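You operate a simulated robot arm through the tools that you are given. There is no shell and no other tool.

You run a simulated robot arm. Do the job below in one go: nothing can be reset, and whatever is moved stays where it is left.

## Task
Empty the dust tub into the bin and put it back.
Fine: shut the bin lid after. Where these are worked on the way, their far stop is far enough and under half their travel is too little: bin lid.

The check looks at the end state, three seconds after you hand in, the way a careful person would. Anything else that was tipped, shoved, dropped, spilled or broken makes it a failure. A push-on lid holds only when it is set on centred and level and pressed home; a screw cap is set on level and turned clockwise until tight.

## Robot
A 6-joint arm with a two-finger gripper, fixed in place. Base frame: the origin is at the foot of the arm, x ahead of it, y to its left, z up. Units: mm, degrees, N and s.
It reaches about 1121 mm from its shoulder. Its first joint turns from -166.0 to 166.0 degrees. Payload 2.45 kg.
The tool frame sits at the grasp point between the pads (the TCP): z along the fingers, y along the line on which they close. The tips reach 20 mm beyond it. The gripper opens to 140 mm. The gripper's body begins 168 mm behind the TCP.
Orientation is that of the tool frame in the base frame, as [roll, pitch, yaw] about the fixed x, y, z axes, in that order (R = Rz(yaw) Ry(pitch) Rx(roll)). With the fingers straight down and closing along the base's y, the tool's x points along the base's -x, its y along +y and its z along -z.

## Interface
- The arm moves only by the tool move_arm. Its argument "motion" is a list of rows, each a list of 3 entries, a list of its own where there are three numbers: the shift along the tool's x, y, z in mm, then the turn, a rotation vector about the tool's x, y, z in degrees, then the finger opening in mm, from 0 to 140. In form: [[[dx, dy, dz], [ax, ay, az], claw], ...]. A call has 1 to 20 rows; each row is the pose to reach, as a shift and turn from the pose commanded when the call began, along the tool's axes at that moment. Each row takes 0.2 s and may step no farther than 50 mm and 8.6 degrees from the row before; otherwise, or with a gripper value out of range, the whole call is refused. A pose out of reach is approached as far as the arm can. The call stops where the force on the tool passes 40 N (or 10 N more than at its start, if that is more) or the arm is blocked; 0.2 s more then pass. The fingers move at their own pace (about 45 mm/s each) and stop on an object; they squeeze with about 25 N. The grip force told is the motor's: it shows also when the fingers shut on nothing. Time passes only in rows, and 0.2 s behind the last, so rows that repeat a pose let the fingers close. The reply holds the time, the measured pose of the TCP, the force on the tool along the base axes, the opening and the grip force, in the units named above and with some noise, with the torque about the TCP (base axes, N m) and any sound that the robot's microphone picked up.
- Cameras (640 x 400 px; columns grow to the right, rows downward): "scene" is fixed at [220, 500.2, 1646.3]; the picture's right is [-0.60, -0.80, 0.00], its down [-0.50, 0.38, -0.78] and it looks along [0.62, -0.47, -0.62] (base axes); focal length 280 px, centre (320, 200). "wrist" rides on the gripper at [78, 11, -209] in the tool frame; the picture's right is [-0.14, 0.99, 0.00], its down [-0.92, -0.13, -0.37] and it looks along [-0.36, -0.05, 0.93] (tool axes); focal length 280 px, centre (320, 200). There is no depth. A picture from a camera that has moved, and an enlarged one, comes with that camera's place and axes in the base frame and with its lens.
- camera(camera): a new picture of that camera. It takes no simulated time.
- move_column(by): slides the trunk up (or, below 0, down) by that many mm; the arm rides with it, the base frame stays. It gives what a move gives, with no picture.
- close_up(camera, box): a new picture of the part [left, top, right, bottom] of that camera's present view, enlarged. It takes no simulated time.
- finish_job(): hands the job in; it is judged then, once.

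Nothing tells you positions but the pictures and the camera data. Unless the task says otherwise, let go and move clear before handing in.

The tools are called after "Request:" by a JSON object that holds its "fn" and its "kwargs". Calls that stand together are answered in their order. move_arm: Moves the arm, as the interface text tells. Its arguments: {"type":"object","properties":{"motion":{"type":"array","items":{"type":"array"}}},"required":["motion"]} The other tools are called the same way: move_column (by) slides the trunk up or down; camera (camera) takes a picture; close_up (camera, box) takes an enlarged picture of a part of a camera's view; finish_job () hands the job in.

At the start:

```text
time_s: 0.0
tcp_pos: [577.2, -86.5, 1390.5]
ee_rot: [-180.0, 0.0, -180.0]
contact_force: [0.6, 1.1, -0.9]
ft_torque: [0.0, 0.01, -0.02]
width: 140.1
finger_force: 0.1
trunk travel left (down, up): [-175.0, 55.0]
```

scene: 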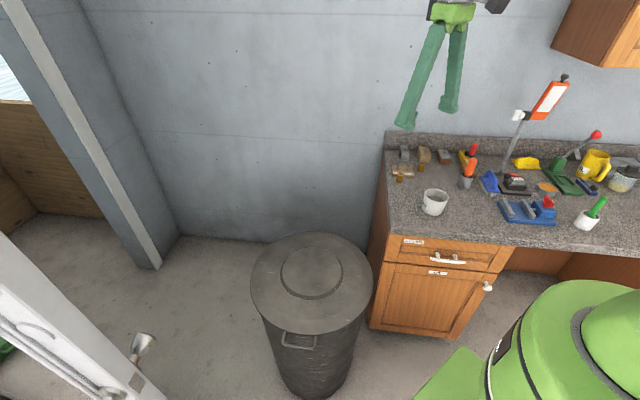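
wrist: 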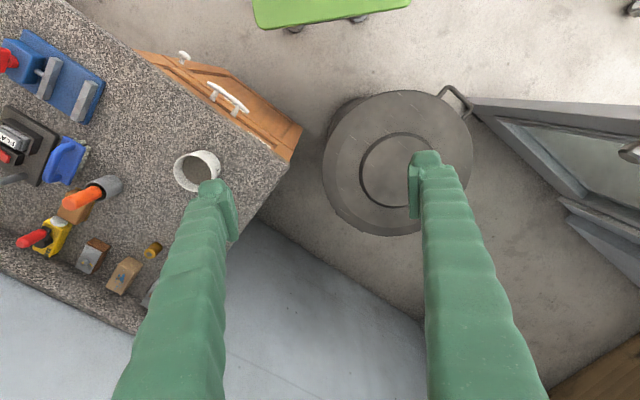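

I see a counter with a small white tub near its left corner (probably the dust tub) and a dark round bin with a lid and handle on the floor. I'll look closer at both before moving.

Request:
{"fn": "close_up", "kwargs": {"camera": "scene", "box": [230, 220, 390, 400]}}

Request:
{"fn": "close_up", "kwargs": {"camera": "scene", "box": [370, 130, 530, 230]}}

Request:
{"fn": "close_up", "kwargs": {"camera": "scene", "box": [480, 120, 640, 240]}}

Request:
{"fn": "close_up", "kwargs": {"camera": "wrist", "box": [150, 120, 270, 220]}}

Request:
{"fn": "close_up", "kwargs": {"camera": "wrist", "box": [300, 70, 500, 250]}}

```text
2.22 times, centred on (310, 310) of scene
camera zoom: at [220.0, 500.2, 1646.3], right [-0.6, -0.8, 0.0], down [-0.5, 0.38, -0.78], along [0.62, -0.47, -0.62], focal length 623 px, centre (342, -44)
```

zoom: 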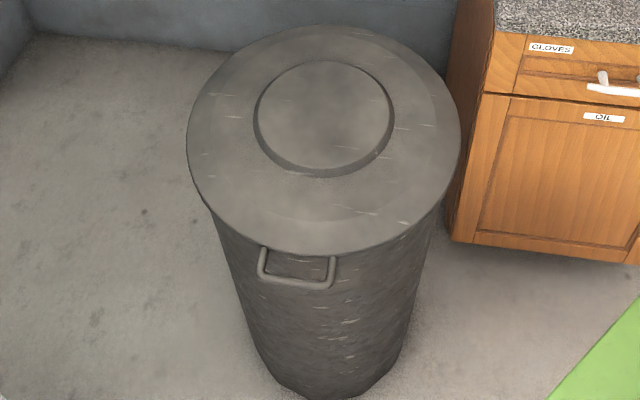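

```text
4.00 times, centred on (450, 180) of scene
camera zoom: at [220.0, 500.2, 1646.3], right [-0.6, -0.8, 0.0], down [-0.5, 0.38, -0.78], along [0.62, -0.47, -0.62], focal length 1121 px, centre (-200, 280)
```

zoom: 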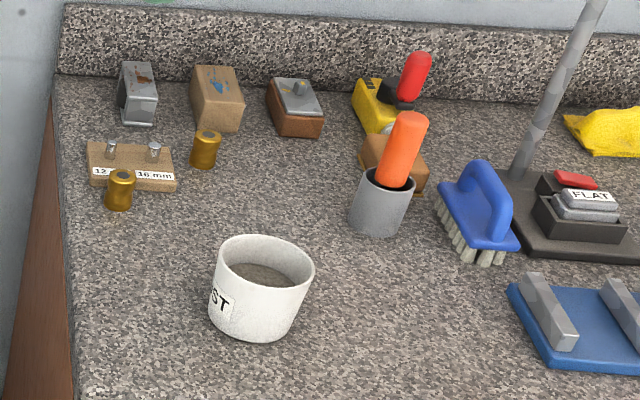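

```text
3.33 times, centred on (560, 180) of scene
camera zoom: at [220.0, 500.2, 1646.3], right [-0.6, -0.8, 0.0], down [-0.5, 0.38, -0.78], along [0.62, -0.47, -0.62], focal length 934 px, centre (-480, 267)
```

zoom: 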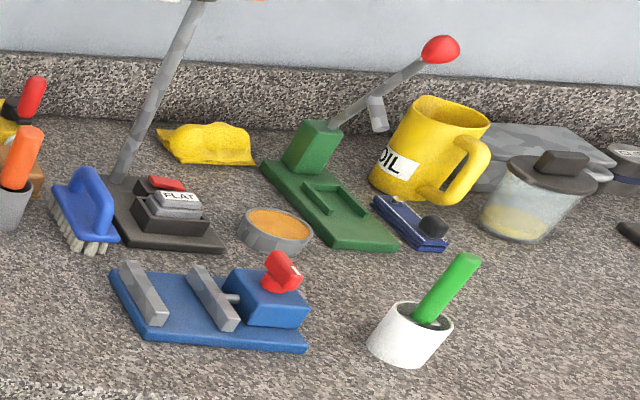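

```text
4.00 times, centred on (210, 170) of wrist
camera zoom: at [498.8, -75.8, 1598.8], right [0.14, 0.99, 0.0], down [0.92, -0.13, 0.37], along [0.36, -0.05, -0.93], focal length 1122 px, centre (760, 320)
```

zoom: 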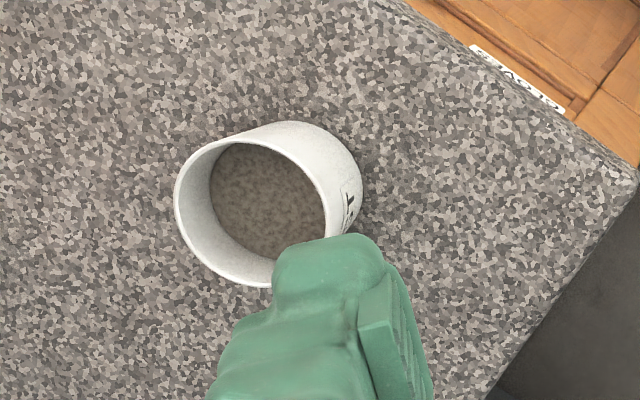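

```text
2.22 times, centred on (400, 160) of wrist
camera zoom: at [498.8, -75.8, 1598.8], right [0.14, 0.99, 0.0], down [0.92, -0.13, 0.37], along [0.36, -0.05, -0.93], focal length 623 px, centre (142, 289)
```

zoom: 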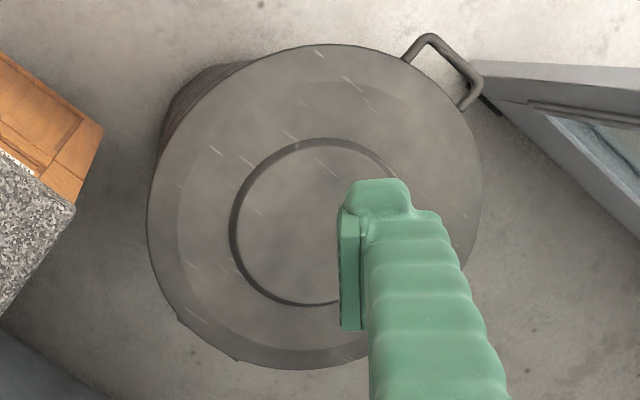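

The tub labelled DUST sits at about (629, -376), with its rim near z 990. The bin lid is centred at about (740, 140, 745) and is about 465 mm across, with a handle on the near edge at about (568, 316, 750). I'll bring the wrist camera over the handle for a better look.

Request:
{"fn": "move_arm", "kwargs": {"motion": [[[-5, 28, 32], [0, 0, 0], 140], [[-10, 56, 64], [0, 0, 0], 140], [[-15, 84, 96], [0, 0, 0], 140], [[-20, 112, 128], [0, 0, 0], 140], [[-25, 140, 160], [0, 0, 0], 140], [[-30, 168, 192], [0, 0, 0], 140], [[-36, 196, 224], [0, 0, 0], 140], [[-42, 224, 256], [0, 0, 0], 140], [[-47, 252, 288], [0, 0, 0], 140], [[-52, 280, 320], [0, 0, 0], 140], [[-58, 308, 352], [0, 0, 0], 140], [[-63, 336, 384], [0, 0, 0], 140]]}}

Request:
{"fn": "camera", "kwargs": {"camera": "wrist"}}

Request:
{"fn": "camera", "kwargs": {"camera": "scene"}}

```text
time_s: 2.6
tcp_pos: [639.8, 250.2, 1004.4]
ee_rot: [180.0, 0.1, 179.9]
contact_force: [0.5, -0.4, -0.3]
ft_torque: [-0.04, 0.04, -0.01]
width: 140.0
finger_force: 0.1
trunk travel left (down, up): [-175.0, 55.0]
```

```text
taken
camera wrist: at [563.0, 261.7, 1213.2], right [0.14, 0.99, 0.0], down [0.92, -0.13, 0.37], along [0.37, -0.05, -0.93], focal length 280 px, centre (320, 200)
```

wrist: 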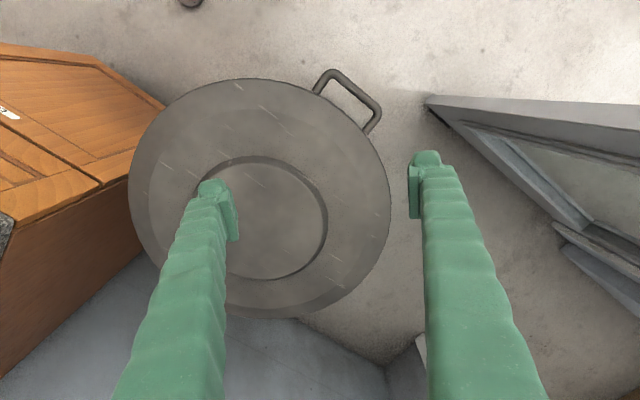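

```text
taken
```

scene: 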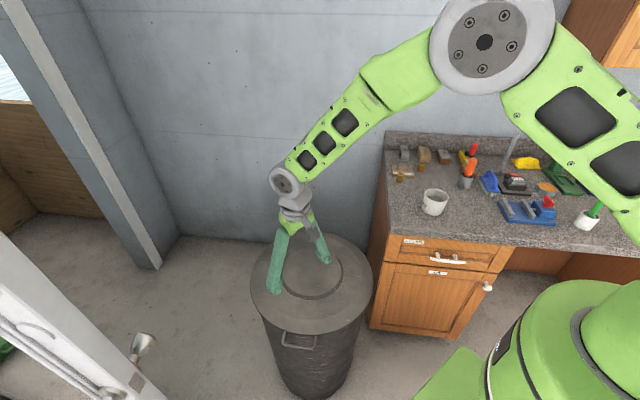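

The handle is a U-shaped bar sticking out from the lid rim. I'll zoom in on it to fix its position.

Request:
{"fn": "close_up", "kwargs": {"camera": "wrist", "box": [290, 50, 410, 150]}}

Request:
{"fn": "close_up", "kwargs": {"camera": "scene", "box": [250, 300, 350, 370]}}

Request:
{"fn": "close_up", "kwargs": {"camera": "wrist", "box": [110, 60, 430, 330]}}

```text
4.00 times, centred on (350, 100) of wrist
camera zoom: at [563.0, 261.7, 1213.2], right [0.14, 0.99, 0.0], down [0.92, -0.13, 0.37], along [0.37, -0.05, -0.93], focal length 1122 px, centre (200, 600)
```

zoom: 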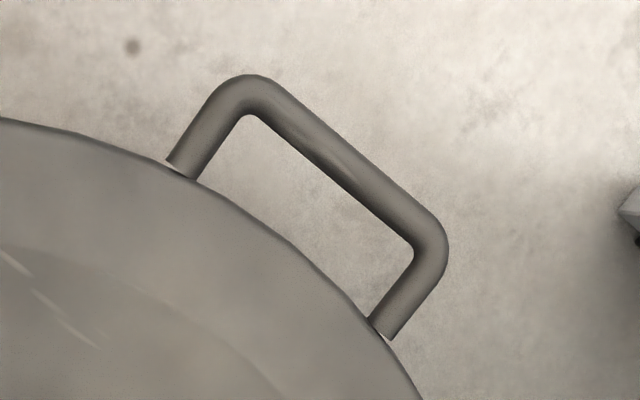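

```text
5.71 times, centred on (300, 335) of scene
camera zoom: at [220.0, 500.2, 1646.3], right [-0.6, -0.8, 0.0], down [-0.5, 0.38, -0.78], along [0.62, -0.47, -0.62], focal length 1601 px, centre (434, -571)
```

zoom: 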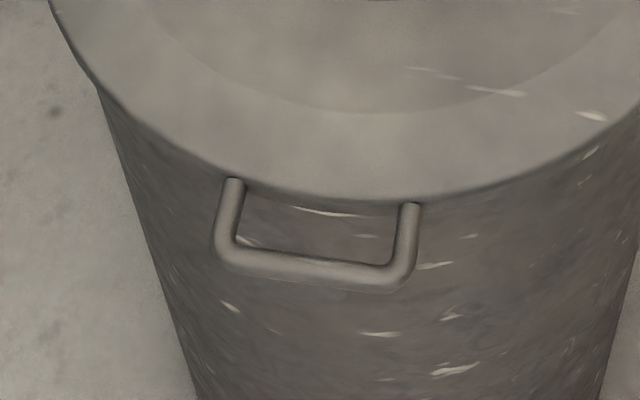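

```text
1.48 times, centred on (270, 195) of wrist
camera zoom: at [563.0, 261.7, 1213.2], right [0.14, 0.99, 0.0], down [0.92, -0.13, 0.37], along [0.37, -0.05, -0.93], focal length 415 px, centre (394, 207)
```

zoom: 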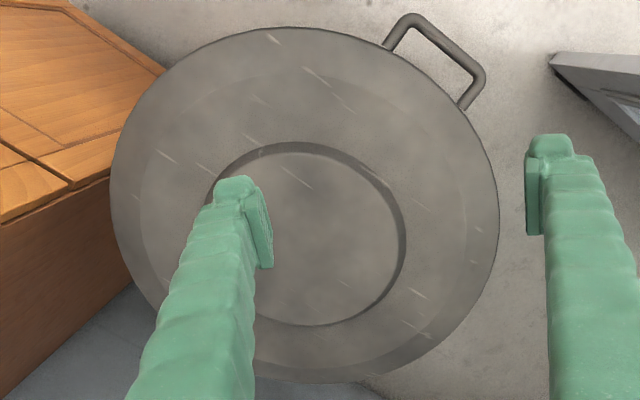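

The handle bar centre works out to about (574, 313, 754), running along (0.69, 0.72). The lid centre is about (770, 134) with radius 232, so the hinge should be near (939, -24). I'll turn the gripper to straddle the bar and stop about 80 mm above it to check alignment.

Request:
{"fn": "move_arm", "kwargs": {"motion": [[[11, 10.5, 28], [0, 0, -7.8], 90], [[22, 21, 56], [0, 0, -15.6], 28], [[33, 32, 84], [0, 0, -23.4], 28], [[44, 42.5, 112], [0, 0, -31.2], 28], [[55, 53, 140], [0, 0, -39], 28], [[66, 63.5, 166], [0, 0, -46.5], 28], [[66, 63.5, 166], [0, 0, -46.5], 28], [[66, 63.5, 166], [0, 0, -46.5], 28]]}}

Request:
{"fn": "camera", "kwargs": {"camera": "wrist"}}

Request:
{"fn": "close_up", "kwargs": {"camera": "scene", "box": [230, 240, 390, 360]}}

```text
time_s: 4.4
tcp_pos: [574.4, 312.6, 839.6]
ee_rot: [-179.9, -0.1, -133.3]
contact_force: [0.2, 0.3, -1.0]
ft_torque: [-0.01, 0.0, 0.01]
width: 27.8
finger_force: 0.0
trunk travel left (down, up): [-175.0, 55.0]
```

```text
taken
camera wrist: at [513.4, 263.8, 1048.3], right [-0.62, 0.78, 0.0], down [0.73, 0.58, 0.37], along [0.29, 0.23, -0.93], focal length 280 px, centre (320, 200)
```

wrist: 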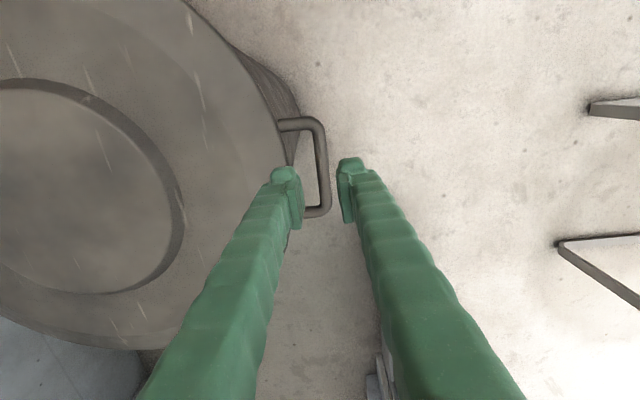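

```text
3.33 times, centred on (310, 300) of scene
camera zoom: at [220.0, 500.2, 1646.3], right [-0.6, -0.8, 0.0], down [-0.5, 0.38, -0.78], along [0.62, -0.47, -0.62], focal length 934 px, centre (353, -133)
```

zoom: 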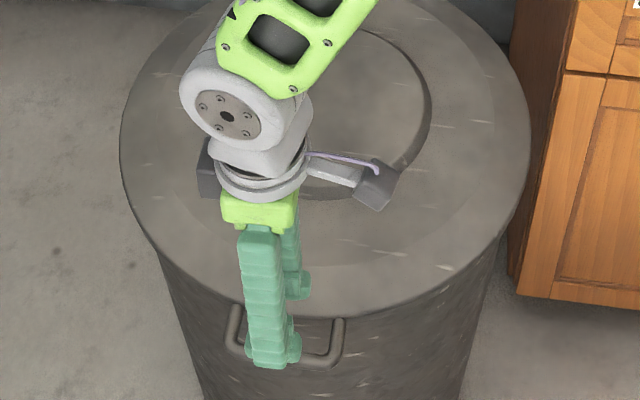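

The bar sits exactly between the fingers in the picture, so I'll go straight down onto it and close.

Request:
{"fn": "move_arm", "kwargs": {"motion": [[[0, 0, 25], [0, 0, 0], 28], [[0, 0, 50], [0, 0, 0], 28], [[0, 0, 70], [0, 0, 0], 28], [[0, 0, 85], [0, 0, 0], 28]]}}

Request:
{"fn": "camera", "kwargs": {"camera": "wrist"}}

Request:
{"fn": "close_up", "kwargs": {"camera": "scene", "box": [250, 290, 350, 370]}}

```text
time_s: 5.2
tcp_pos: [573.5, 314.1, 775.6]
ee_rot: [180.0, -0.2, -133.5]
contact_force: [-5.6, -4.9, 16.6]
ft_torque: [-0.44, -0.26, -0.22]
width: 27.4
finger_force: 0.1
trunk travel left (down, up): [-175.0, 55.0]
stopped in row 4: the force on the tool passed its limit at 51 N (the readings are from after the stop); the commanded pose is now the measured one
```

```text
taken
camera wrist: at [513.8, 263.4, 984.6], right [-0.62, 0.78, 0.0], down [0.73, 0.58, 0.37], along [0.29, 0.23, -0.93], focal length 280 px, centre (320, 200)
```

wrist: 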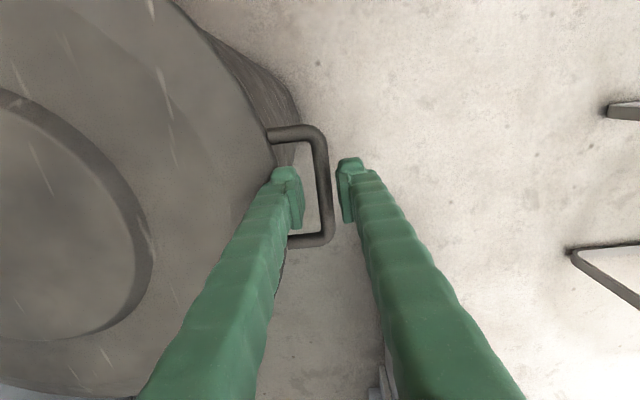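

```text
5.00 times, centred on (300, 330) of scene
camera zoom: at [220.0, 500.2, 1646.3], right [-0.6, -0.8, 0.0], down [-0.5, 0.38, -0.78], along [0.62, -0.47, -0.62], focal length 1401 px, centre (420, -450)
```

zoom: 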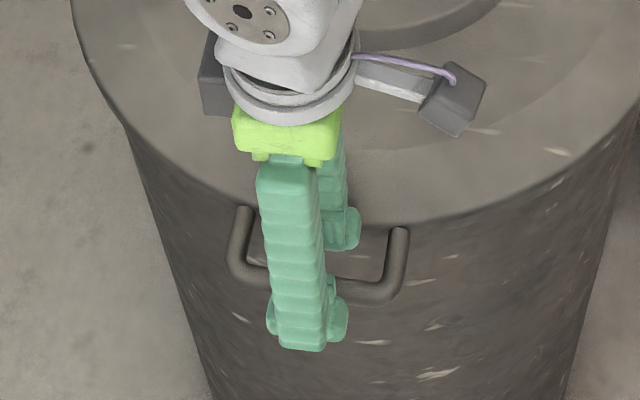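

The inner finger touched the lid rim, because the gap is a little tighter than I estimated. I'll back up, narrow the opening to 19 mm, shift outward slightly and go down again.

Request:
{"fn": "move_arm", "kwargs": {"motion": [[[0, 0, -15], [0, 0, 0], 19], [[0, 1, -15], [0, 0, 0], 19], [[0, 1, -15], [0, 0, 0], 19], [[0, 1, -5], [0, 0, 0], 19], [[0, 1, 3], [0, 0, 0], 19], [[0, 1, 10], [0, 0, 0], 19], [[0, 1, 17], [0, 0, 0], 19]]}}

Request:
{"fn": "camera", "kwargs": {"camera": "wrist"}}

```text
time_s: 6.6
tcp_pos: [574.8, 312.3, 770.9]
ee_rot: [-180.0, 0.0, -133.6]
contact_force: [-9.9, -7.0, 32.3]
ft_torque: [-0.78, -0.72, -0.44]
width: 18.7
finger_force: 0.0
trunk travel left (down, up): [-175.0, 55.0]
stopped in row 6: the force on the tool passed its limit at 48 N (the readings are from after the stop); the commanded pose is now the measured one
```

```text
taken
camera wrist: at [513.1, 263.7, 979.9], right [-0.62, 0.78, 0.0], down [0.73, 0.58, 0.37], along [0.29, 0.23, -0.93], focal length 280 px, centre (320, 200)
```

wrist: 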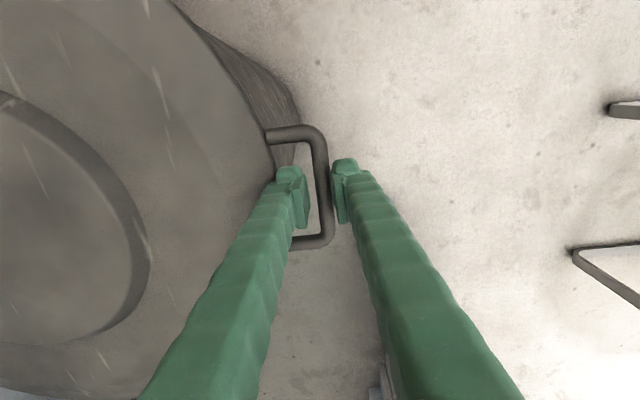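

The gap between bar and lid is too tight for a finger from above. I'll take the bar from the side instead: fingers almost horizontal, one above and one below the bar, pointing at the hinge. First I'll back out, rise and re-orient.

Request:
{"fn": "move_arm", "kwargs": {"motion": [[[0, 0, -40], [0, 0, 0], 60], [[0, 30, -60], [0, 0, 0], 60], [[0, 70, -60], [8, 0, 0], 60], [[0, 110, -60], [16, 0, 0], 60], [[0, 140, -60], [24, 0, 0], 60], [[0, 140, -60], [32, 0, 0], 60], [[0, 140, -60], [40, 0, 0], 60], [[0, 140, -60], [48, 0, 0], 60], [[0, 140, -60], [56, 0, 0], 60], [[0, 140, -60], [64, 0, 0], 60], [[0, 140, -60], [72, 0, 0], 60], [[0, 140, -60], [80, 0, 0], 60], [[0, 140, -60], [80, 0, 0], 60]]}}

Request:
{"fn": "camera", "kwargs": {"camera": "wrist"}}

Request:
{"fn": "camera", "kwargs": {"camera": "scene"}}

```text
time_s: 9.4
tcp_pos: [474.2, 410.1, 827.7]
ee_rot: [-103.9, 0.0, -133.7]
contact_force: [-0.1, 0.8, -0.3]
ft_torque: [-0.03, -0.01, -0.01]
width: 60.1
finger_force: 0.1
out of reach, approached as far as the arm can: row 12, 13
trunk travel left (down, up): [-175.0, 55.0]
```

```text
taken
camera wrist: at [272.3, 494.9, 867.2], right [-0.08, 0.26, -0.96], down [0.4, 0.89, 0.21], along [0.91, -0.37, -0.17], focal length 280 px, centre (320, 200)
```

wrist: 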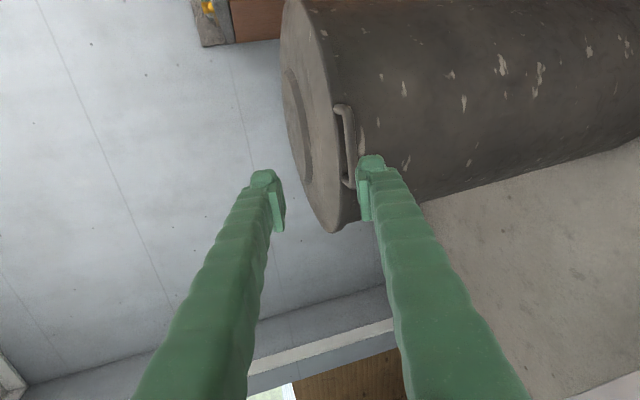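

```text
taken
```

scene: 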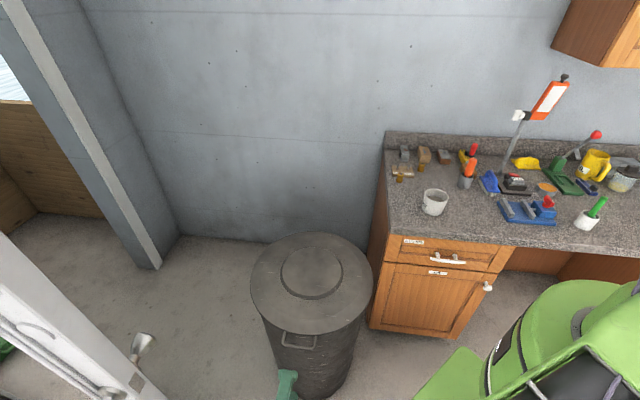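

From the side the handle is clearly part of the lid's rim. The arm is near its reach limit this low, so I'll lower the trunk, which is clear here.

Request:
{"fn": "move_column", "kwargs": {"by": -120}}

Request:
{"fn": "camera", "kwargs": {"camera": "wrist"}}

Request:
{"fn": "camera", "kwargs": {"camera": "scene"}}

```text
time_s: 10.9
tcp_pos: [474.8, 410.8, 708.2]
ee_rot: [-104.0, 0.1, -133.5]
contact_force: [-0.7, -0.6, -0.2]
ft_torque: [-0.03, 0.02, 0.01]
width: 60.1
finger_force: 0.0
trunk travel left (down, up): [-55.0, 175.0]
```

```text
taken
camera wrist: at [272.5, 495.1, 747.6], right [-0.08, 0.27, -0.96], down [0.4, 0.89, 0.21], along [0.91, -0.37, -0.18], focal length 280 px, centre (320, 200)
```

wrist: 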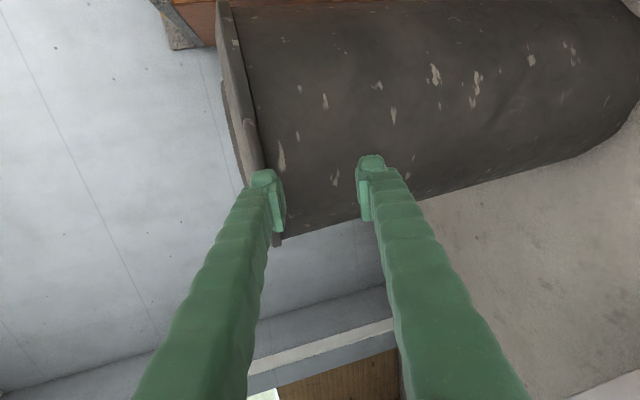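

```text
taken
```

scene: 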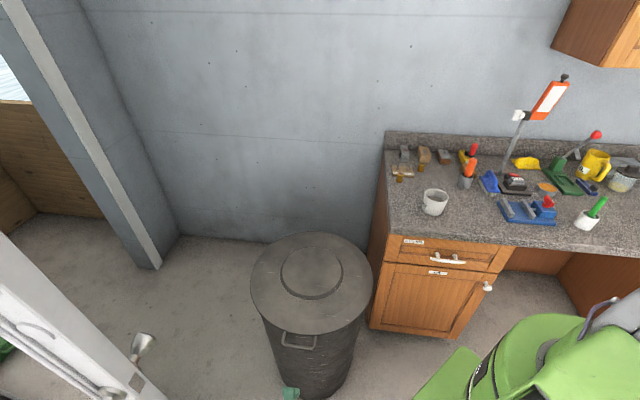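

Now I'll line up on the bar from outside, stopping about 100 mm short, and check.

Request:
{"fn": "move_arm", "kwargs": {"motion": [[[1, -40, 8], [0, 0, 0], 50], [[2.5, -77, 20], [0, 0, 0], 50], [[2.5, -77, 20], [0, 0, 0], 50]]}}

Request:
{"fn": "camera", "kwargs": {"camera": "wrist"}}

```text
time_s: 11.7
tcp_pos: [500.6, 382.9, 780.0]
ee_rot: [-104.0, 0.1, -133.5]
contact_force: [-0.1, -0.8, 0.5]
ft_torque: [0.0, -0.01, 0.02]
width: 50.0
finger_force: 0.1
trunk travel left (down, up): [-55.0, 175.0]
```

```text
taken
camera wrist: at [297.9, 467.4, 819.1], right [-0.08, 0.26, -0.96], down [0.4, 0.89, 0.21], along [0.91, -0.37, -0.18], focal length 280 px, centre (320, 200)
```

wrist: 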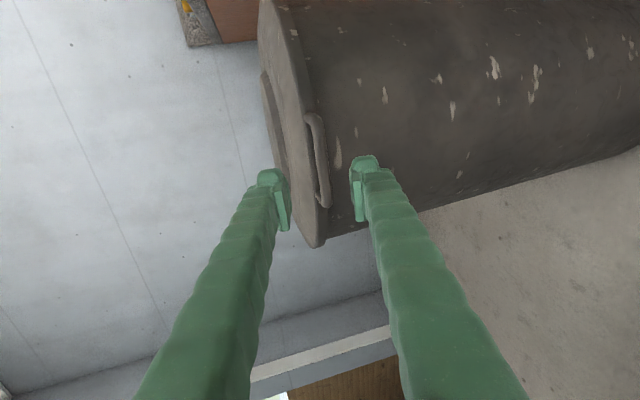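

The bar sits midway between the fingers. I'll advance onto it and close.

Request:
{"fn": "move_arm", "kwargs": {"motion": [[[0, 0.5, 30], [0, 0, 0], 50], [[0, 1, 60], [0, 0, 0], 50], [[0, 1.5, 80], [0, 0, 0], 50], [[0, 1.5, 92], [0, 0, 0], 50], [[0, 1.5, 99], [0, 0, 0], 50]]}}

Request:
{"fn": "camera", "kwargs": {"camera": "wrist"}}

Request:
{"fn": "close_up", "kwargs": {"camera": "scene", "box": [230, 270, 370, 390]}}

```text
time_s: 12.9
tcp_pos: [568.8, 315.2, 750.7]
ee_rot: [-104.1, 0.0, -133.6]
contact_force: [-0.5, 0.6, -0.1]
ft_torque: [0.0, 0.01, -0.03]
width: 49.9
finger_force: 0.1
trunk travel left (down, up): [-55.0, 175.0]
```

```text
taken
camera wrist: at [365.9, 400.6, 791.3], right [-0.08, 0.26, -0.96], down [0.4, 0.89, 0.21], along [0.91, -0.37, -0.18], focal length 280 px, centre (320, 200)
```

wrist: 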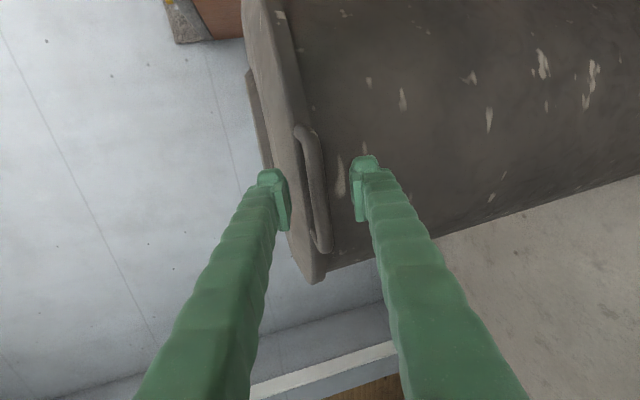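

```text
3.33 times, centred on (300, 330) of scene
camera zoom: at [220.0, 500.2, 1646.3], right [-0.6, -0.8, 0.0], down [-0.5, 0.38, -0.78], along [0.62, -0.47, -0.62], focal length 934 px, centre (387, -233)
```

zoom: 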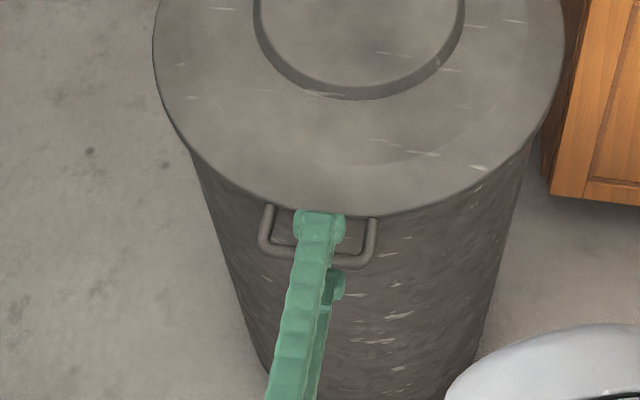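

Centred with no contact; closing on the bar.

Request:
{"fn": "move_arm", "kwargs": {"motion": [[[0, 0, 0], [0, 0, 0], 4], [[0, 0, 0], [0, 0, 0], 4], [[0, 0, 0], [0, 0, 0], 4], [[0, 0, 0], [0, 0, 0], 4], [[0, 0, 0], [0, 0, 0], 4]]}}

Request:
{"fn": "camera", "kwargs": {"camera": "wrist"}}

```text
time_s: 14.1
tcp_pos: [569.1, 315.0, 752.4]
ee_rot: [-103.8, 0.1, -133.6]
contact_force: [5.4, -4.5, 8.9]
ft_torque: [-0.02, -0.1, -0.13]
width: 11.3
finger_force: 25.2
trunk travel left (down, up): [-55.0, 175.0]
```

```text
taken
camera wrist: at [366.0, 400.8, 792.0], right [-0.08, 0.26, -0.96], down [0.4, 0.89, 0.21], along [0.91, -0.37, -0.17], focal length 280 px, centre (320, 200)
```

wrist: 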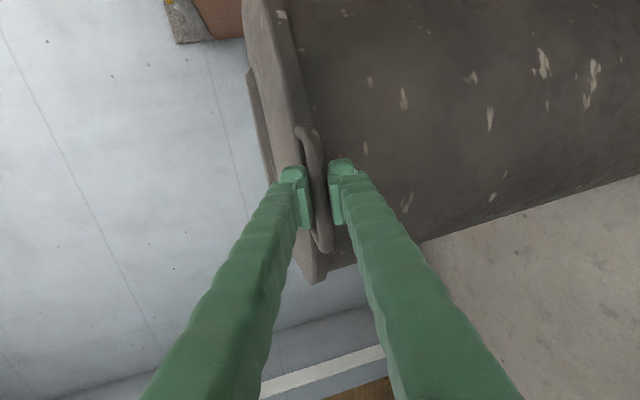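

The bar is gripped at 11 mm with 25 N. I'll lift a little along the hinge arc to see whether the lid follows.

Request:
{"fn": "move_arm", "kwargs": {"motion": [[[0, -12.7, -3], [-1.2, 0, 0], 4], [[0, -25.6, -5.7], [-2.4, 0, 0], 4], [[0, -38.4, -8], [-3.6, 0, 0], 4], [[0, -51.4, -10], [-4.8, 0, 0], 4]]}}

Request:
{"fn": "camera", "kwargs": {"camera": "wrist"}}

Request:
{"fn": "close_up", "kwargs": {"camera": "scene", "box": [230, 210, 390, 390]}}

```text
time_s: 15.1
tcp_pos: [570.1, 311.9, 803.9]
ee_rot: [-108.8, 0.0, -133.7]
contact_force: [-7.4, -3.6, -0.4]
ft_torque: [0.41, -0.41, -0.09]
width: 11.1
finger_force: 25.4
trunk travel left (down, up): [-55.0, 175.0]
```

```text
taken
camera wrist: at [371.4, 395.8, 861.3], right [-0.14, 0.32, -0.94], down [0.41, 0.88, 0.24], along [0.9, -0.35, -0.25], focal length 280 px, centre (320, 200)
```

wrist: 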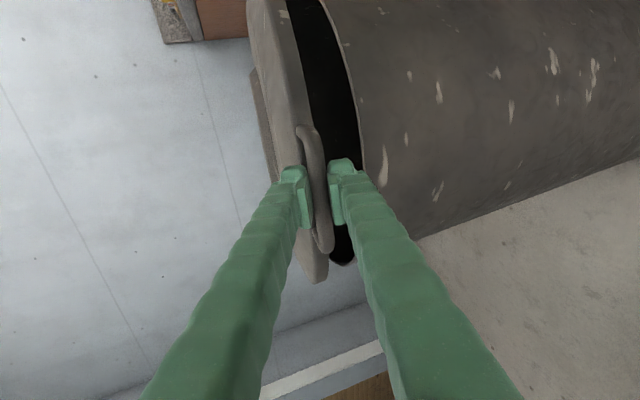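

```text
2.22 times, centred on (310, 300) of scene
camera zoom: at [220.0, 500.2, 1646.3], right [-0.6, -0.8, 0.0], down [-0.5, 0.38, -0.78], along [0.62, -0.47, -0.62], focal length 623 px, centre (342, -22)
```

zoom: 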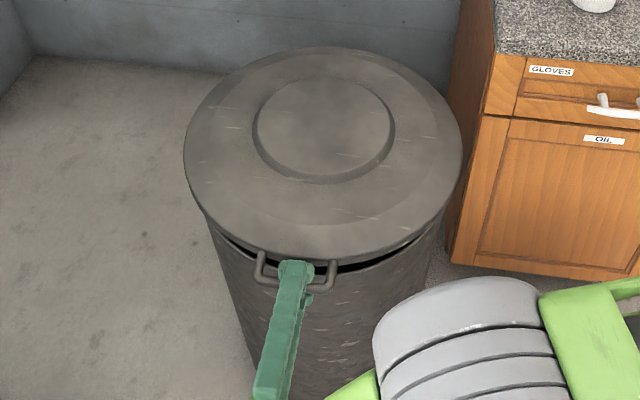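

The lid is hinged at the back and follows with low force. I'll continue along the arc.

Request:
{"fn": "move_arm", "kwargs": {"motion": [[[0, -34.3, -6.5], [-3.2, 0, 0], 4], [[0, -69, -10.6], [-6.4, 0, 0], 4], [[0, -103.8, -12.3], [-9.6, 0, 0], 4], [[0, -138.7, -11.6], [-12.8, 0, 0], 4]]}}

Request:
{"fn": "camera", "kwargs": {"camera": "wrist"}}

Request:
{"fn": "close_up", "kwargs": {"camera": "scene", "box": [230, 210, 390, 390]}}

```text
time_s: 16.1
tcp_pos: [597.0, 291.1, 940.1]
ee_rot: [-121.6, 0.0, -133.6]
contact_force: [6.5, -7.0, -0.6]
ft_torque: [0.69, -0.71, -0.04]
width: 10.4
finger_force: 24.4
trunk travel left (down, up): [-55.0, 175.0]
```

```text
taken
camera wrist: at [409.8, 361.2, 1039.4], right [-0.28, 0.46, -0.84], down [0.45, 0.84, 0.3], along [0.85, -0.3, -0.44], focal length 280 px, centre (320, 200)
```

wrist: 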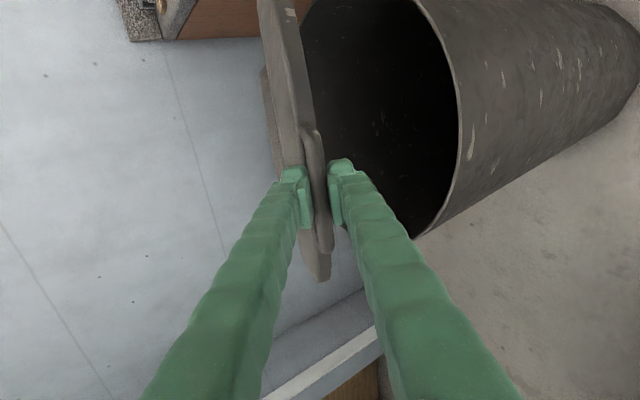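

```text
2.22 times, centred on (310, 300) of scene
camera zoom: at [220.0, 500.2, 1646.3], right [-0.6, -0.8, 0.0], down [-0.5, 0.38, -0.78], along [0.62, -0.47, -0.62], focal length 623 px, centre (342, -22)
```

zoom: 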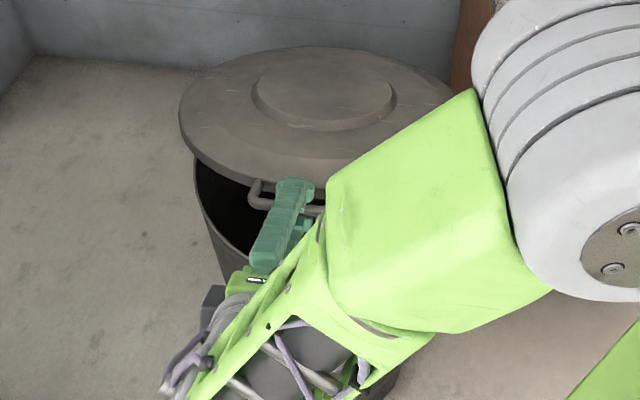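

The lid is following, but there is some twist torque building about the fingers' axis. I'll continue with a slight corrective roll.

Request:
{"fn": "move_arm", "kwargs": {"motion": [[[0, -35.1, -3.8], [-3.2, 0, 0.4], 4], [[0, -70, -5.9], [-6.4, 0, 0.7], 4], [[0, -104.9, -5.7], [-9.6, 0, 1], 4], [[0, -139.7, -3], [-12.8, 0, 1.2], 4]]}}

Request:
{"fn": "camera", "kwargs": {"camera": "wrist"}}

Request:
{"fn": "camera", "kwargs": {"camera": "scene"}}

```text
time_s: 17.1
tcp_pos: [645.6, 242.6, 1063.8]
ee_rot: [-134.5, 1.0, -134.3]
contact_force: [-1.7, -9.1, 0.5]
ft_torque: [-0.11, 0.22, -0.84]
width: 9.9
finger_force: 24.7
trunk travel left (down, up): [-55.0, 175.0]
```

```text
taken
camera wrist: at [478.5, 294.6, 1199.5], right [-0.39, 0.59, -0.7], down [0.52, 0.78, 0.36], along [0.76, -0.22, -0.61], focal length 280 px, centre (320, 200)
```

wrist: 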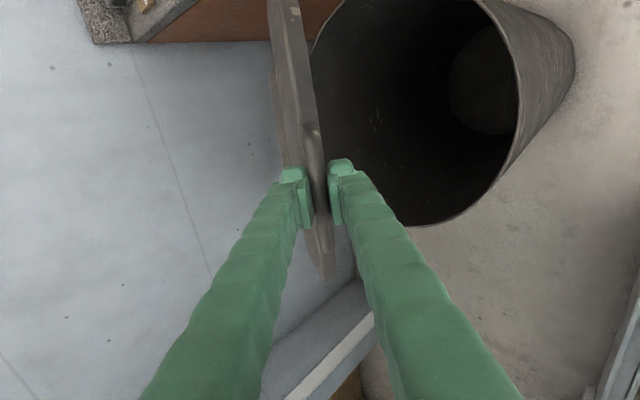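

```text
taken
```

scene: 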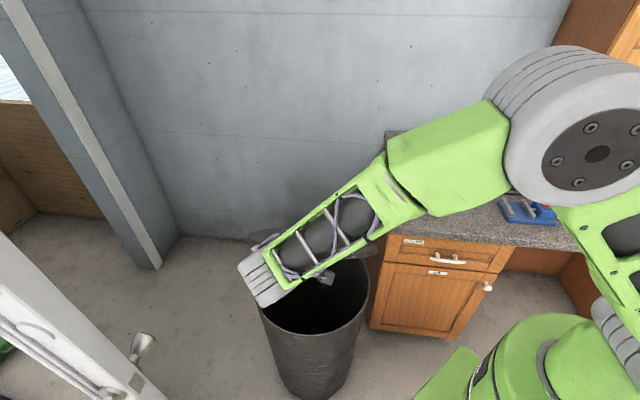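

The lid is about 38° open, forces are small and the bin is empty inside. Continuing to about 58°.

Request:
{"fn": "move_arm", "kwargs": {"motion": [[[0.5, -34.8, -2.8], [-3, 0.2, 0.2], 4], [[1, -69.8, -3], [-6, 0.4, 0.4], 4], [[1.5, -104.5, -0.8], [-9, 0.6, 0.6], 4], [[2, -139.1, 3.8], [-12, 0.7, 0.7], 4], [[2, -173.3, 10.8], [-15, 0.7, 0.7], 4]]}}

Request:
{"fn": "camera", "kwargs": {"camera": "wrist"}}

Request:
{"fn": "camera", "kwargs": {"camera": "scene"}}

```text
time_s: 18.3
tcp_pos: [739.1, 149.5, 1176.5]
ee_rot: [-149.4, 0.8, -135.3]
contact_force: [-6.2, -2.6, -0.2]
ft_torque: [0.53, -0.65, -0.11]
width: 9.8
finger_force: 24.4
trunk travel left (down, up): [-55.0, 175.0]
```

```text
taken
camera wrist: at [601.4, 174.8, 1349.9], right [-0.5, 0.71, -0.5], down [0.6, 0.7, 0.4], along [0.63, -0.1, -0.77], focal length 280 px, centre (320, 200)
```

wrist: 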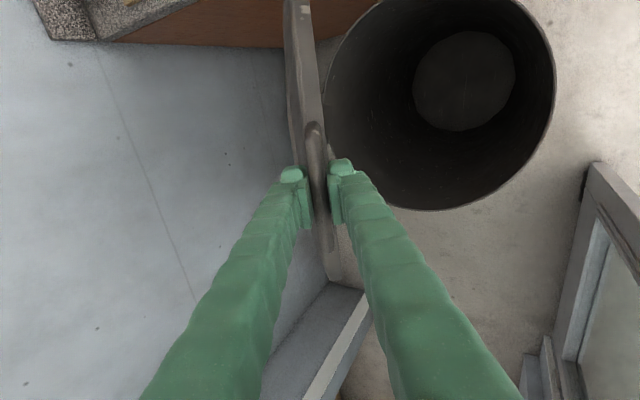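

```text
taken
```

scene: 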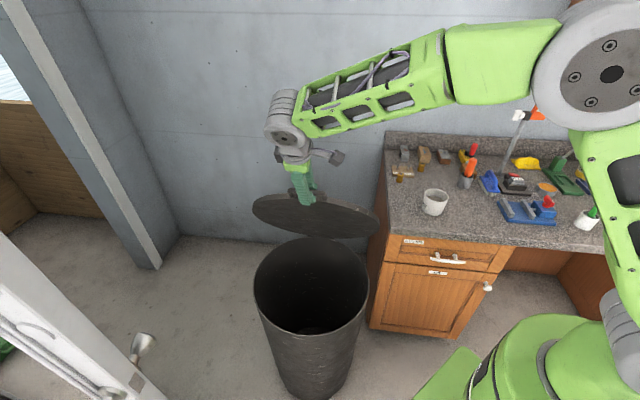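

Everything is smooth at 58°. Continuing towards vertical.

Request:
{"fn": "move_arm", "kwargs": {"motion": [[[0, -35, 0.4], [-2.2, 0, 0], 4], [[0, -69.7, 3.1], [-4.4, 0, 0], 4], [[0, -104.2, 8.4], [-6.6, 0, 0], 4], [[0, -138.3, 16], [-8.8, 0, 0], 4], [[0, -171.8, 25.9], [-11, 0, 0], 4]]}}

Request:
{"fn": "camera", "kwargs": {"camera": "wrist"}}

Request:
{"fn": "camera", "kwargs": {"camera": "scene"}}

```text
time_s: 19.5
tcp_pos: [848.6, 32.4, 1236.9]
ee_rot: [-160.7, 0.6, -135.1]
contact_force: [3.3, -0.2, 0.4]
ft_torque: [0.01, -0.03, -0.33]
width: 10.3
finger_force: 25.2
trunk travel left (down, up): [-55.0, 175.0]
```

```text
taken
camera wrist: at [736.7, 32.4, 1430.2], right [-0.56, 0.76, -0.33], down [0.65, 0.65, 0.4], along [0.52, 0.01, -0.86], focal length 280 px, centre (320, 200)
```

wrist: 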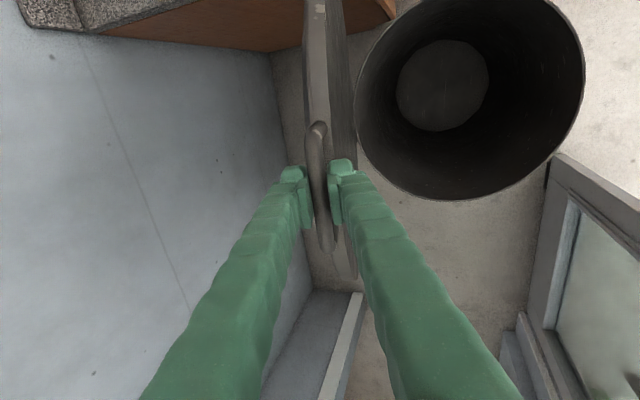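

```text
taken
```

scene: 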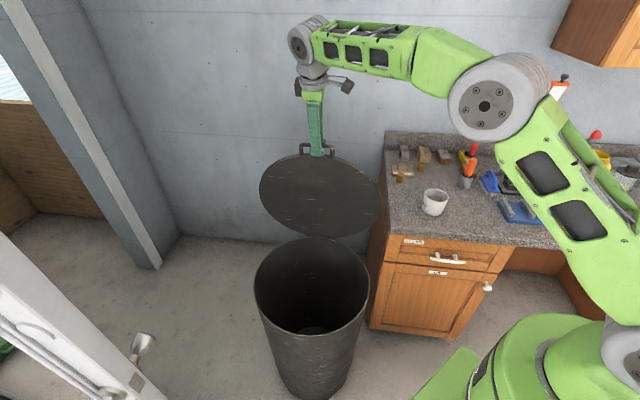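

At 78° the lid stands nearly upright. I'll go on past vertical, watching for the stop.

Request:
{"fn": "move_arm", "kwargs": {"motion": [[[0, -34.5, 5.7], [-1.5, 0, 0], 4], [[0, -68.4, 13.6], [-3, 0, 0], 4], [[0, -101.8, 24], [-4.5, 0, 0], 4], [[0, -134.3, 36.7], [-6, 0, 0], 4]]}}

Request:
{"fn": "camera", "kwargs": {"camera": "wrist"}}

Request:
{"fn": "camera", "kwargs": {"camera": "scene"}}

```text
time_s: 20.5
tcp_pos: [875.0, -60.9, 1229.4]
ee_rot: [-166.1, 1.0, -135.2]
contact_force: [-1.8, 5.0, 23.3]
ft_torque: [0.01, 0.04, -0.4]
width: 9.2
finger_force: 24.9
out of reach, approached as far as the arm can: row 2, 3, 4
trunk travel left (down, up): [-55.0, 175.0]
```

```text
taken
camera wrist: at [774.2, -74.7, 1427.4], right [-0.58, 0.78, -0.24], down [0.67, 0.62, 0.41], along [0.46, 0.08, -0.88], focal length 280 px, centre (320, 200)
```

wrist: 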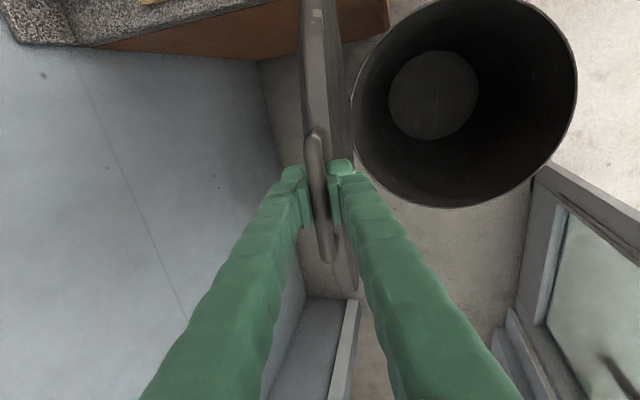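

```text
taken
```

scene: 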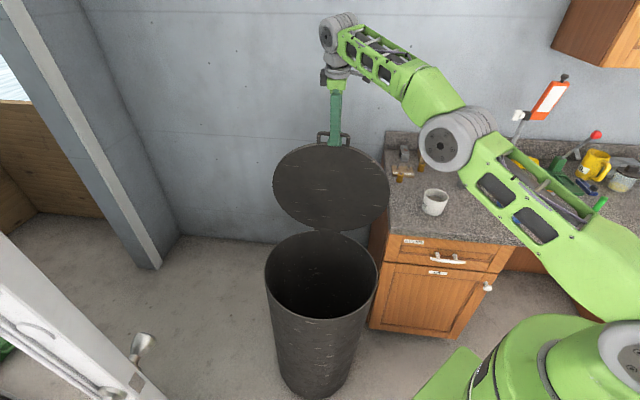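

The arm ran out of reach and drifted sideways, and the bin looks tilted by the pull. I'm going straight back along the same path to the last good pose to set it level.

Request:
{"fn": "move_arm", "kwargs": {"motion": [[[-8, 13.4, -4.6], [0.9, 0, 0], 4], [[-16, 26.8, -9.2], [1.8, 0, 0], 4], [[-23.5, 40.2, -13.8], [2.7, 0, 0], 4], [[-31, 53.6, -18.4], [3.6, 0, 0], 4], [[-39, 67, -23], [4.5, 0, 0], 4], [[-47, 80.5, -27.7], [5.4, 0, 0], 4]]}}

Request:
{"fn": "camera", "kwargs": {"camera": "scene"}}

Request:
{"fn": "camera", "kwargs": {"camera": "wrist"}}

```text
time_s: 21.9
tcp_pos: [851.2, 33.5, 1229.4]
ee_rot: [-161.3, 0.6, -135.2]
contact_force: [1.8, -0.4, -23.5]
ft_torque: [-0.42, 0.24, -0.01]
width: 8.3
finger_force: 25.2
trunk travel left (down, up): [-55.0, 175.0]
```

```text
taken
```

scene: 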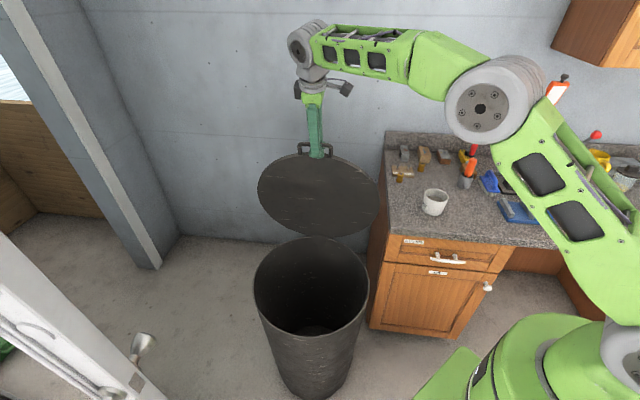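

```text
taken
camera wrist: at [740.0, 32.0, 1422.5], right [-0.56, 0.77, -0.32], down [0.65, 0.64, 0.4], along [0.51, 0.02, -0.86], focal length 280 px, centre (320, 200)
```

wrist: 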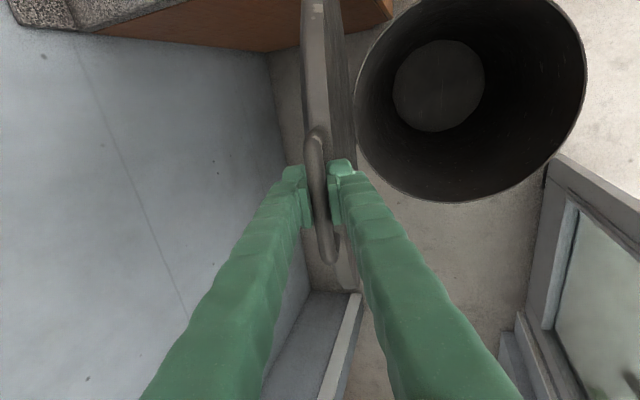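

The bin stands as before again. All the way up the lid weighed almost nothing on the tool, so its hinge may hold by friction. I'll test this safely by opening the fingers slightly while they still straddle the bar.

Request:
{"fn": "move_arm", "kwargs": {"motion": [[[0, 0, 0], [0, 0, 0], 22], [[0, 0, 0], [0, 0, 0], 22], [[0, 0, 0], [0, 0, 0], 22], [[0, 0, 0], [0, 0, 0], 22]]}}

Request:
{"fn": "camera", "kwargs": {"camera": "wrist"}}

Request:
{"fn": "close_up", "kwargs": {"camera": "scene", "box": [230, 130, 410, 400]}}

```text
time_s: 22.9
tcp_pos: [849.3, 32.5, 1233.1]
ee_rot: [-161.0, 0.9, -135.3]
contact_force: [-0.7, 0.6, -0.1]
ft_torque: [-0.03, -0.01, 0.01]
width: 21.7
finger_force: 0.0
trunk travel left (down, up): [-55.0, 175.0]
```

```text
taken
camera wrist: at [737.9, 31.1, 1425.8], right [-0.56, 0.77, -0.32], down [0.65, 0.64, 0.4], along [0.52, 0.02, -0.86], focal length 280 px, centre (320, 200)
```

wrist: 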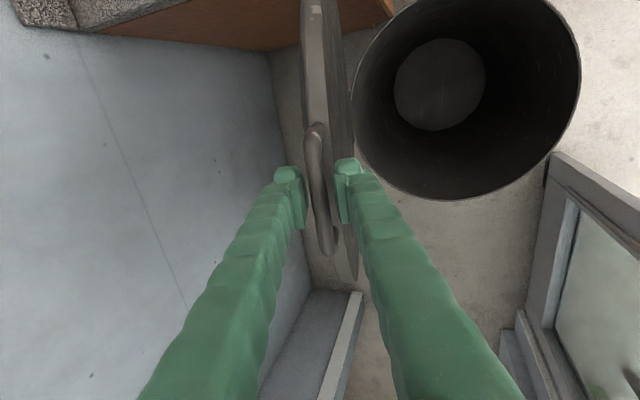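

```text
1.48 times, centred on (320, 265) of scene
camera zoom: at [220.0, 500.2, 1646.3], right [-0.6, -0.8, 0.0], down [-0.5, 0.38, -0.78], along [0.62, -0.47, -0.62], focal length 415 px, centre (320, 104)
```

zoom: 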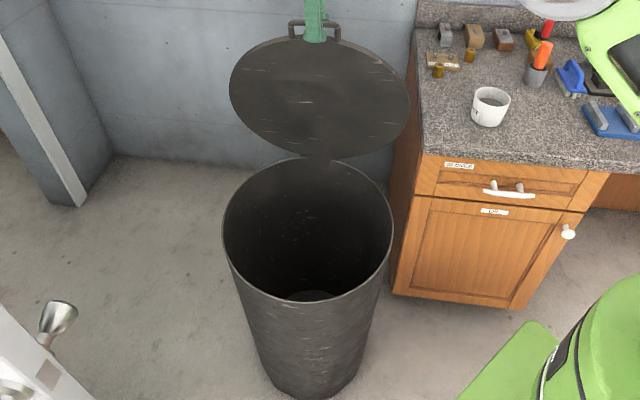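

With the fingers loose there is no load and the lid stays put, so its hinge holds by friction at about 78°, well over half open. I'll open wider, back off along the fingers, and watch whether the lid drifts.

Request:
{"fn": "move_arm", "kwargs": {"motion": [[[0, 0, 0], [0, 0, 0], 40], [[0, 0, -20], [0, 0, 0], 40], [[0, 0, -50], [0, 0, 0], 40], [[0, 0, -85], [0, 0, 0], 40], [[0, 0, -85], [0, 0, 0], 40], [[0, 0, -85], [0, 0, 0], 40]]}}

Request:
{"fn": "camera", "kwargs": {"camera": "scene"}}

Request:
{"fn": "camera", "kwargs": {"camera": "wrist"}}

```text
time_s: 24.3
tcp_pos: [830.2, 52.2, 1315.4]
ee_rot: [-161.0, 0.8, -135.3]
contact_force: [0.3, -0.3, -0.7]
ft_torque: [0.02, -0.01, -0.02]
width: 40.2
finger_force: 0.0
trunk travel left (down, up): [-55.0, 175.0]
```

```text
taken
```

scene: 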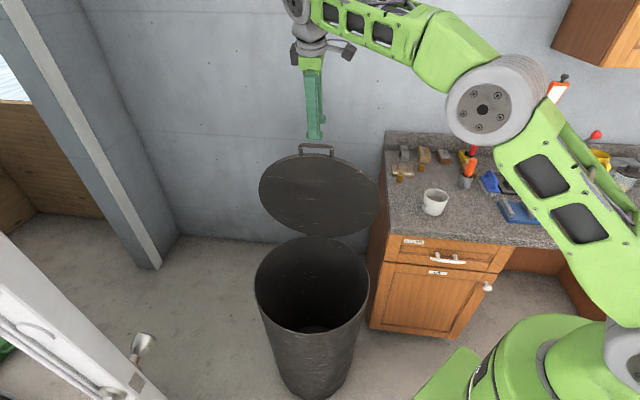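

```text
taken
camera wrist: at [718.6, 50.3, 1507.9], right [-0.56, 0.77, -0.32], down [0.65, 0.64, 0.4], along [0.51, 0.02, -0.86], focal length 280 px, centre (320, 200)
```

wrist: 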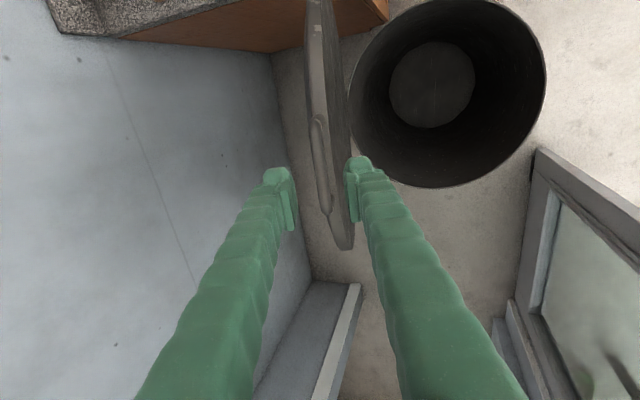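

The lid stays open on its own. Next I'll leave the bin area, rolling the gripper 90° on the way so the fingers can take the tub from both sides.

Request:
{"fn": "move_arm", "kwargs": {"motion": [[[33.5, 2.8, 5.3], [0, 0, 8.2], 140], [[67, 5.6, 10.5], [0, 0, 16.4], 140], [[100.6, 8.5, 15.8], [0, 0, 24.6], 140], [[134, 11.3, 21], [0, 0, 32.8], 140], [[167.7, 14, 26.4], [0, 0, 41], 140], [[201, 17, 31.6], [0, 0, 49.2], 140], [[234.8, 19.7, 37], [0, 0, 57.4], 140], [[268, 22.5, 42], [0, 0, 65.6], 140], [[302, 25.4, 47.5], [0, 0, 73.8], 140], [[335, 28, 52.7], [0, 0, 82], 140], [[369, 31, 58], [0, 0, 90], 140]]}}

Request:
{"fn": "camera", "kwargs": {"camera": "wrist"}}

Request:
{"fn": "camera", "kwargs": {"camera": "scene"}}

```text
time_s: 26.7
tcp_pos: [561.5, -199.6, 1242.6]
ee_rot: [179.1, 19.0, 134.4]
contact_force: [0.3, -1.2, 0.7]
ft_torque: [0.07, 0.03, 0.0]
width: 140.1
finger_force: 0.1
trunk travel left (down, up): [-55.0, 175.0]
```

```text
taken
camera wrist: at [468.0, -93.8, 1415.5], right [0.8, 0.6, 0.06], down [0.43, -0.63, 0.65], along [0.43, -0.49, -0.76], focal length 280 px, centre (320, 200)
```

wrist: 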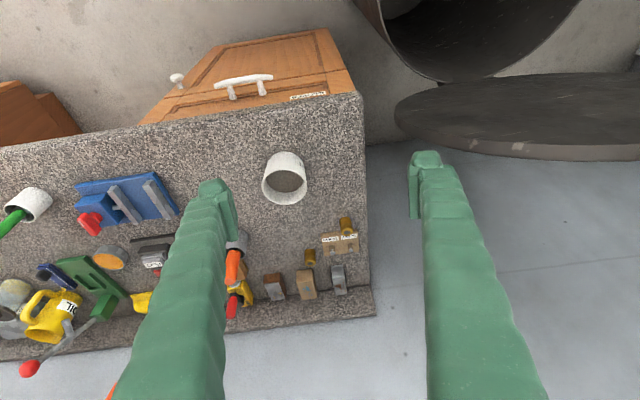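

```text
taken
```

scene: 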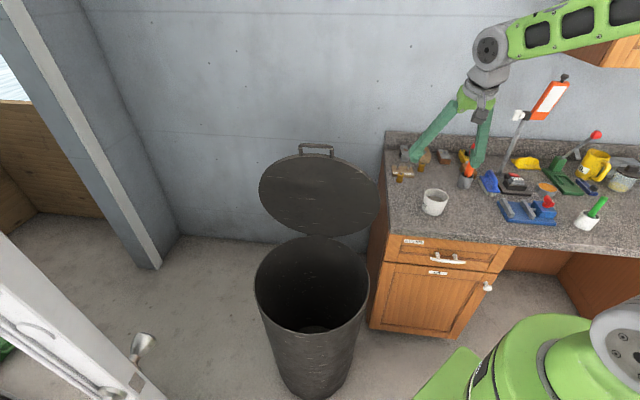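

The counter and tub are clearly visible from here. I'll zoom in to fix the tub's position and size.

Request:
{"fn": "close_up", "kwargs": {"camera": "wrist", "box": [240, 80, 400, 220]}}

Request:
{"fn": "close_up", "kwargs": {"camera": "scene", "box": [400, 170, 470, 230]}}

```text
2.86 times, centred on (320, 150) of wrist
camera zoom: at [468.0, -93.8, 1415.5], right [0.8, 0.6, 0.06], down [0.43, -0.63, 0.65], along [0.43, -0.49, -0.76], focal length 801 px, centre (320, 343)
```

zoom: 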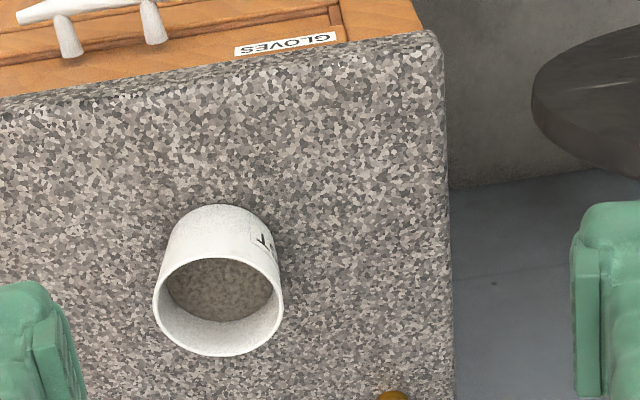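

```text
6.67 times, centred on (435, 200) of scene
camera zoom: at [220.0, 500.2, 1646.3], right [-0.6, -0.8, 0.0], down [-0.5, 0.38, -0.78], along [0.62, -0.47, -0.62], focal length 1868 px, centre (-447, 200)
```

zoom: 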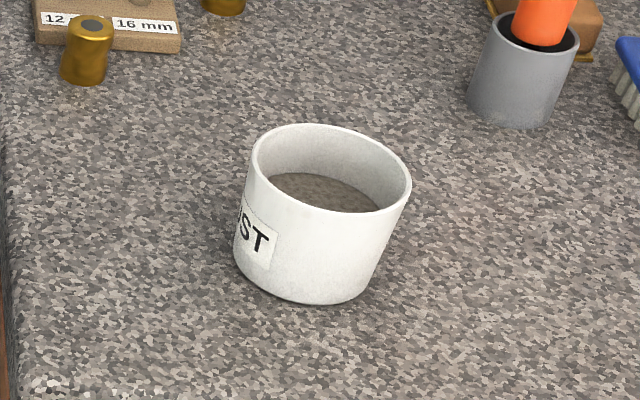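

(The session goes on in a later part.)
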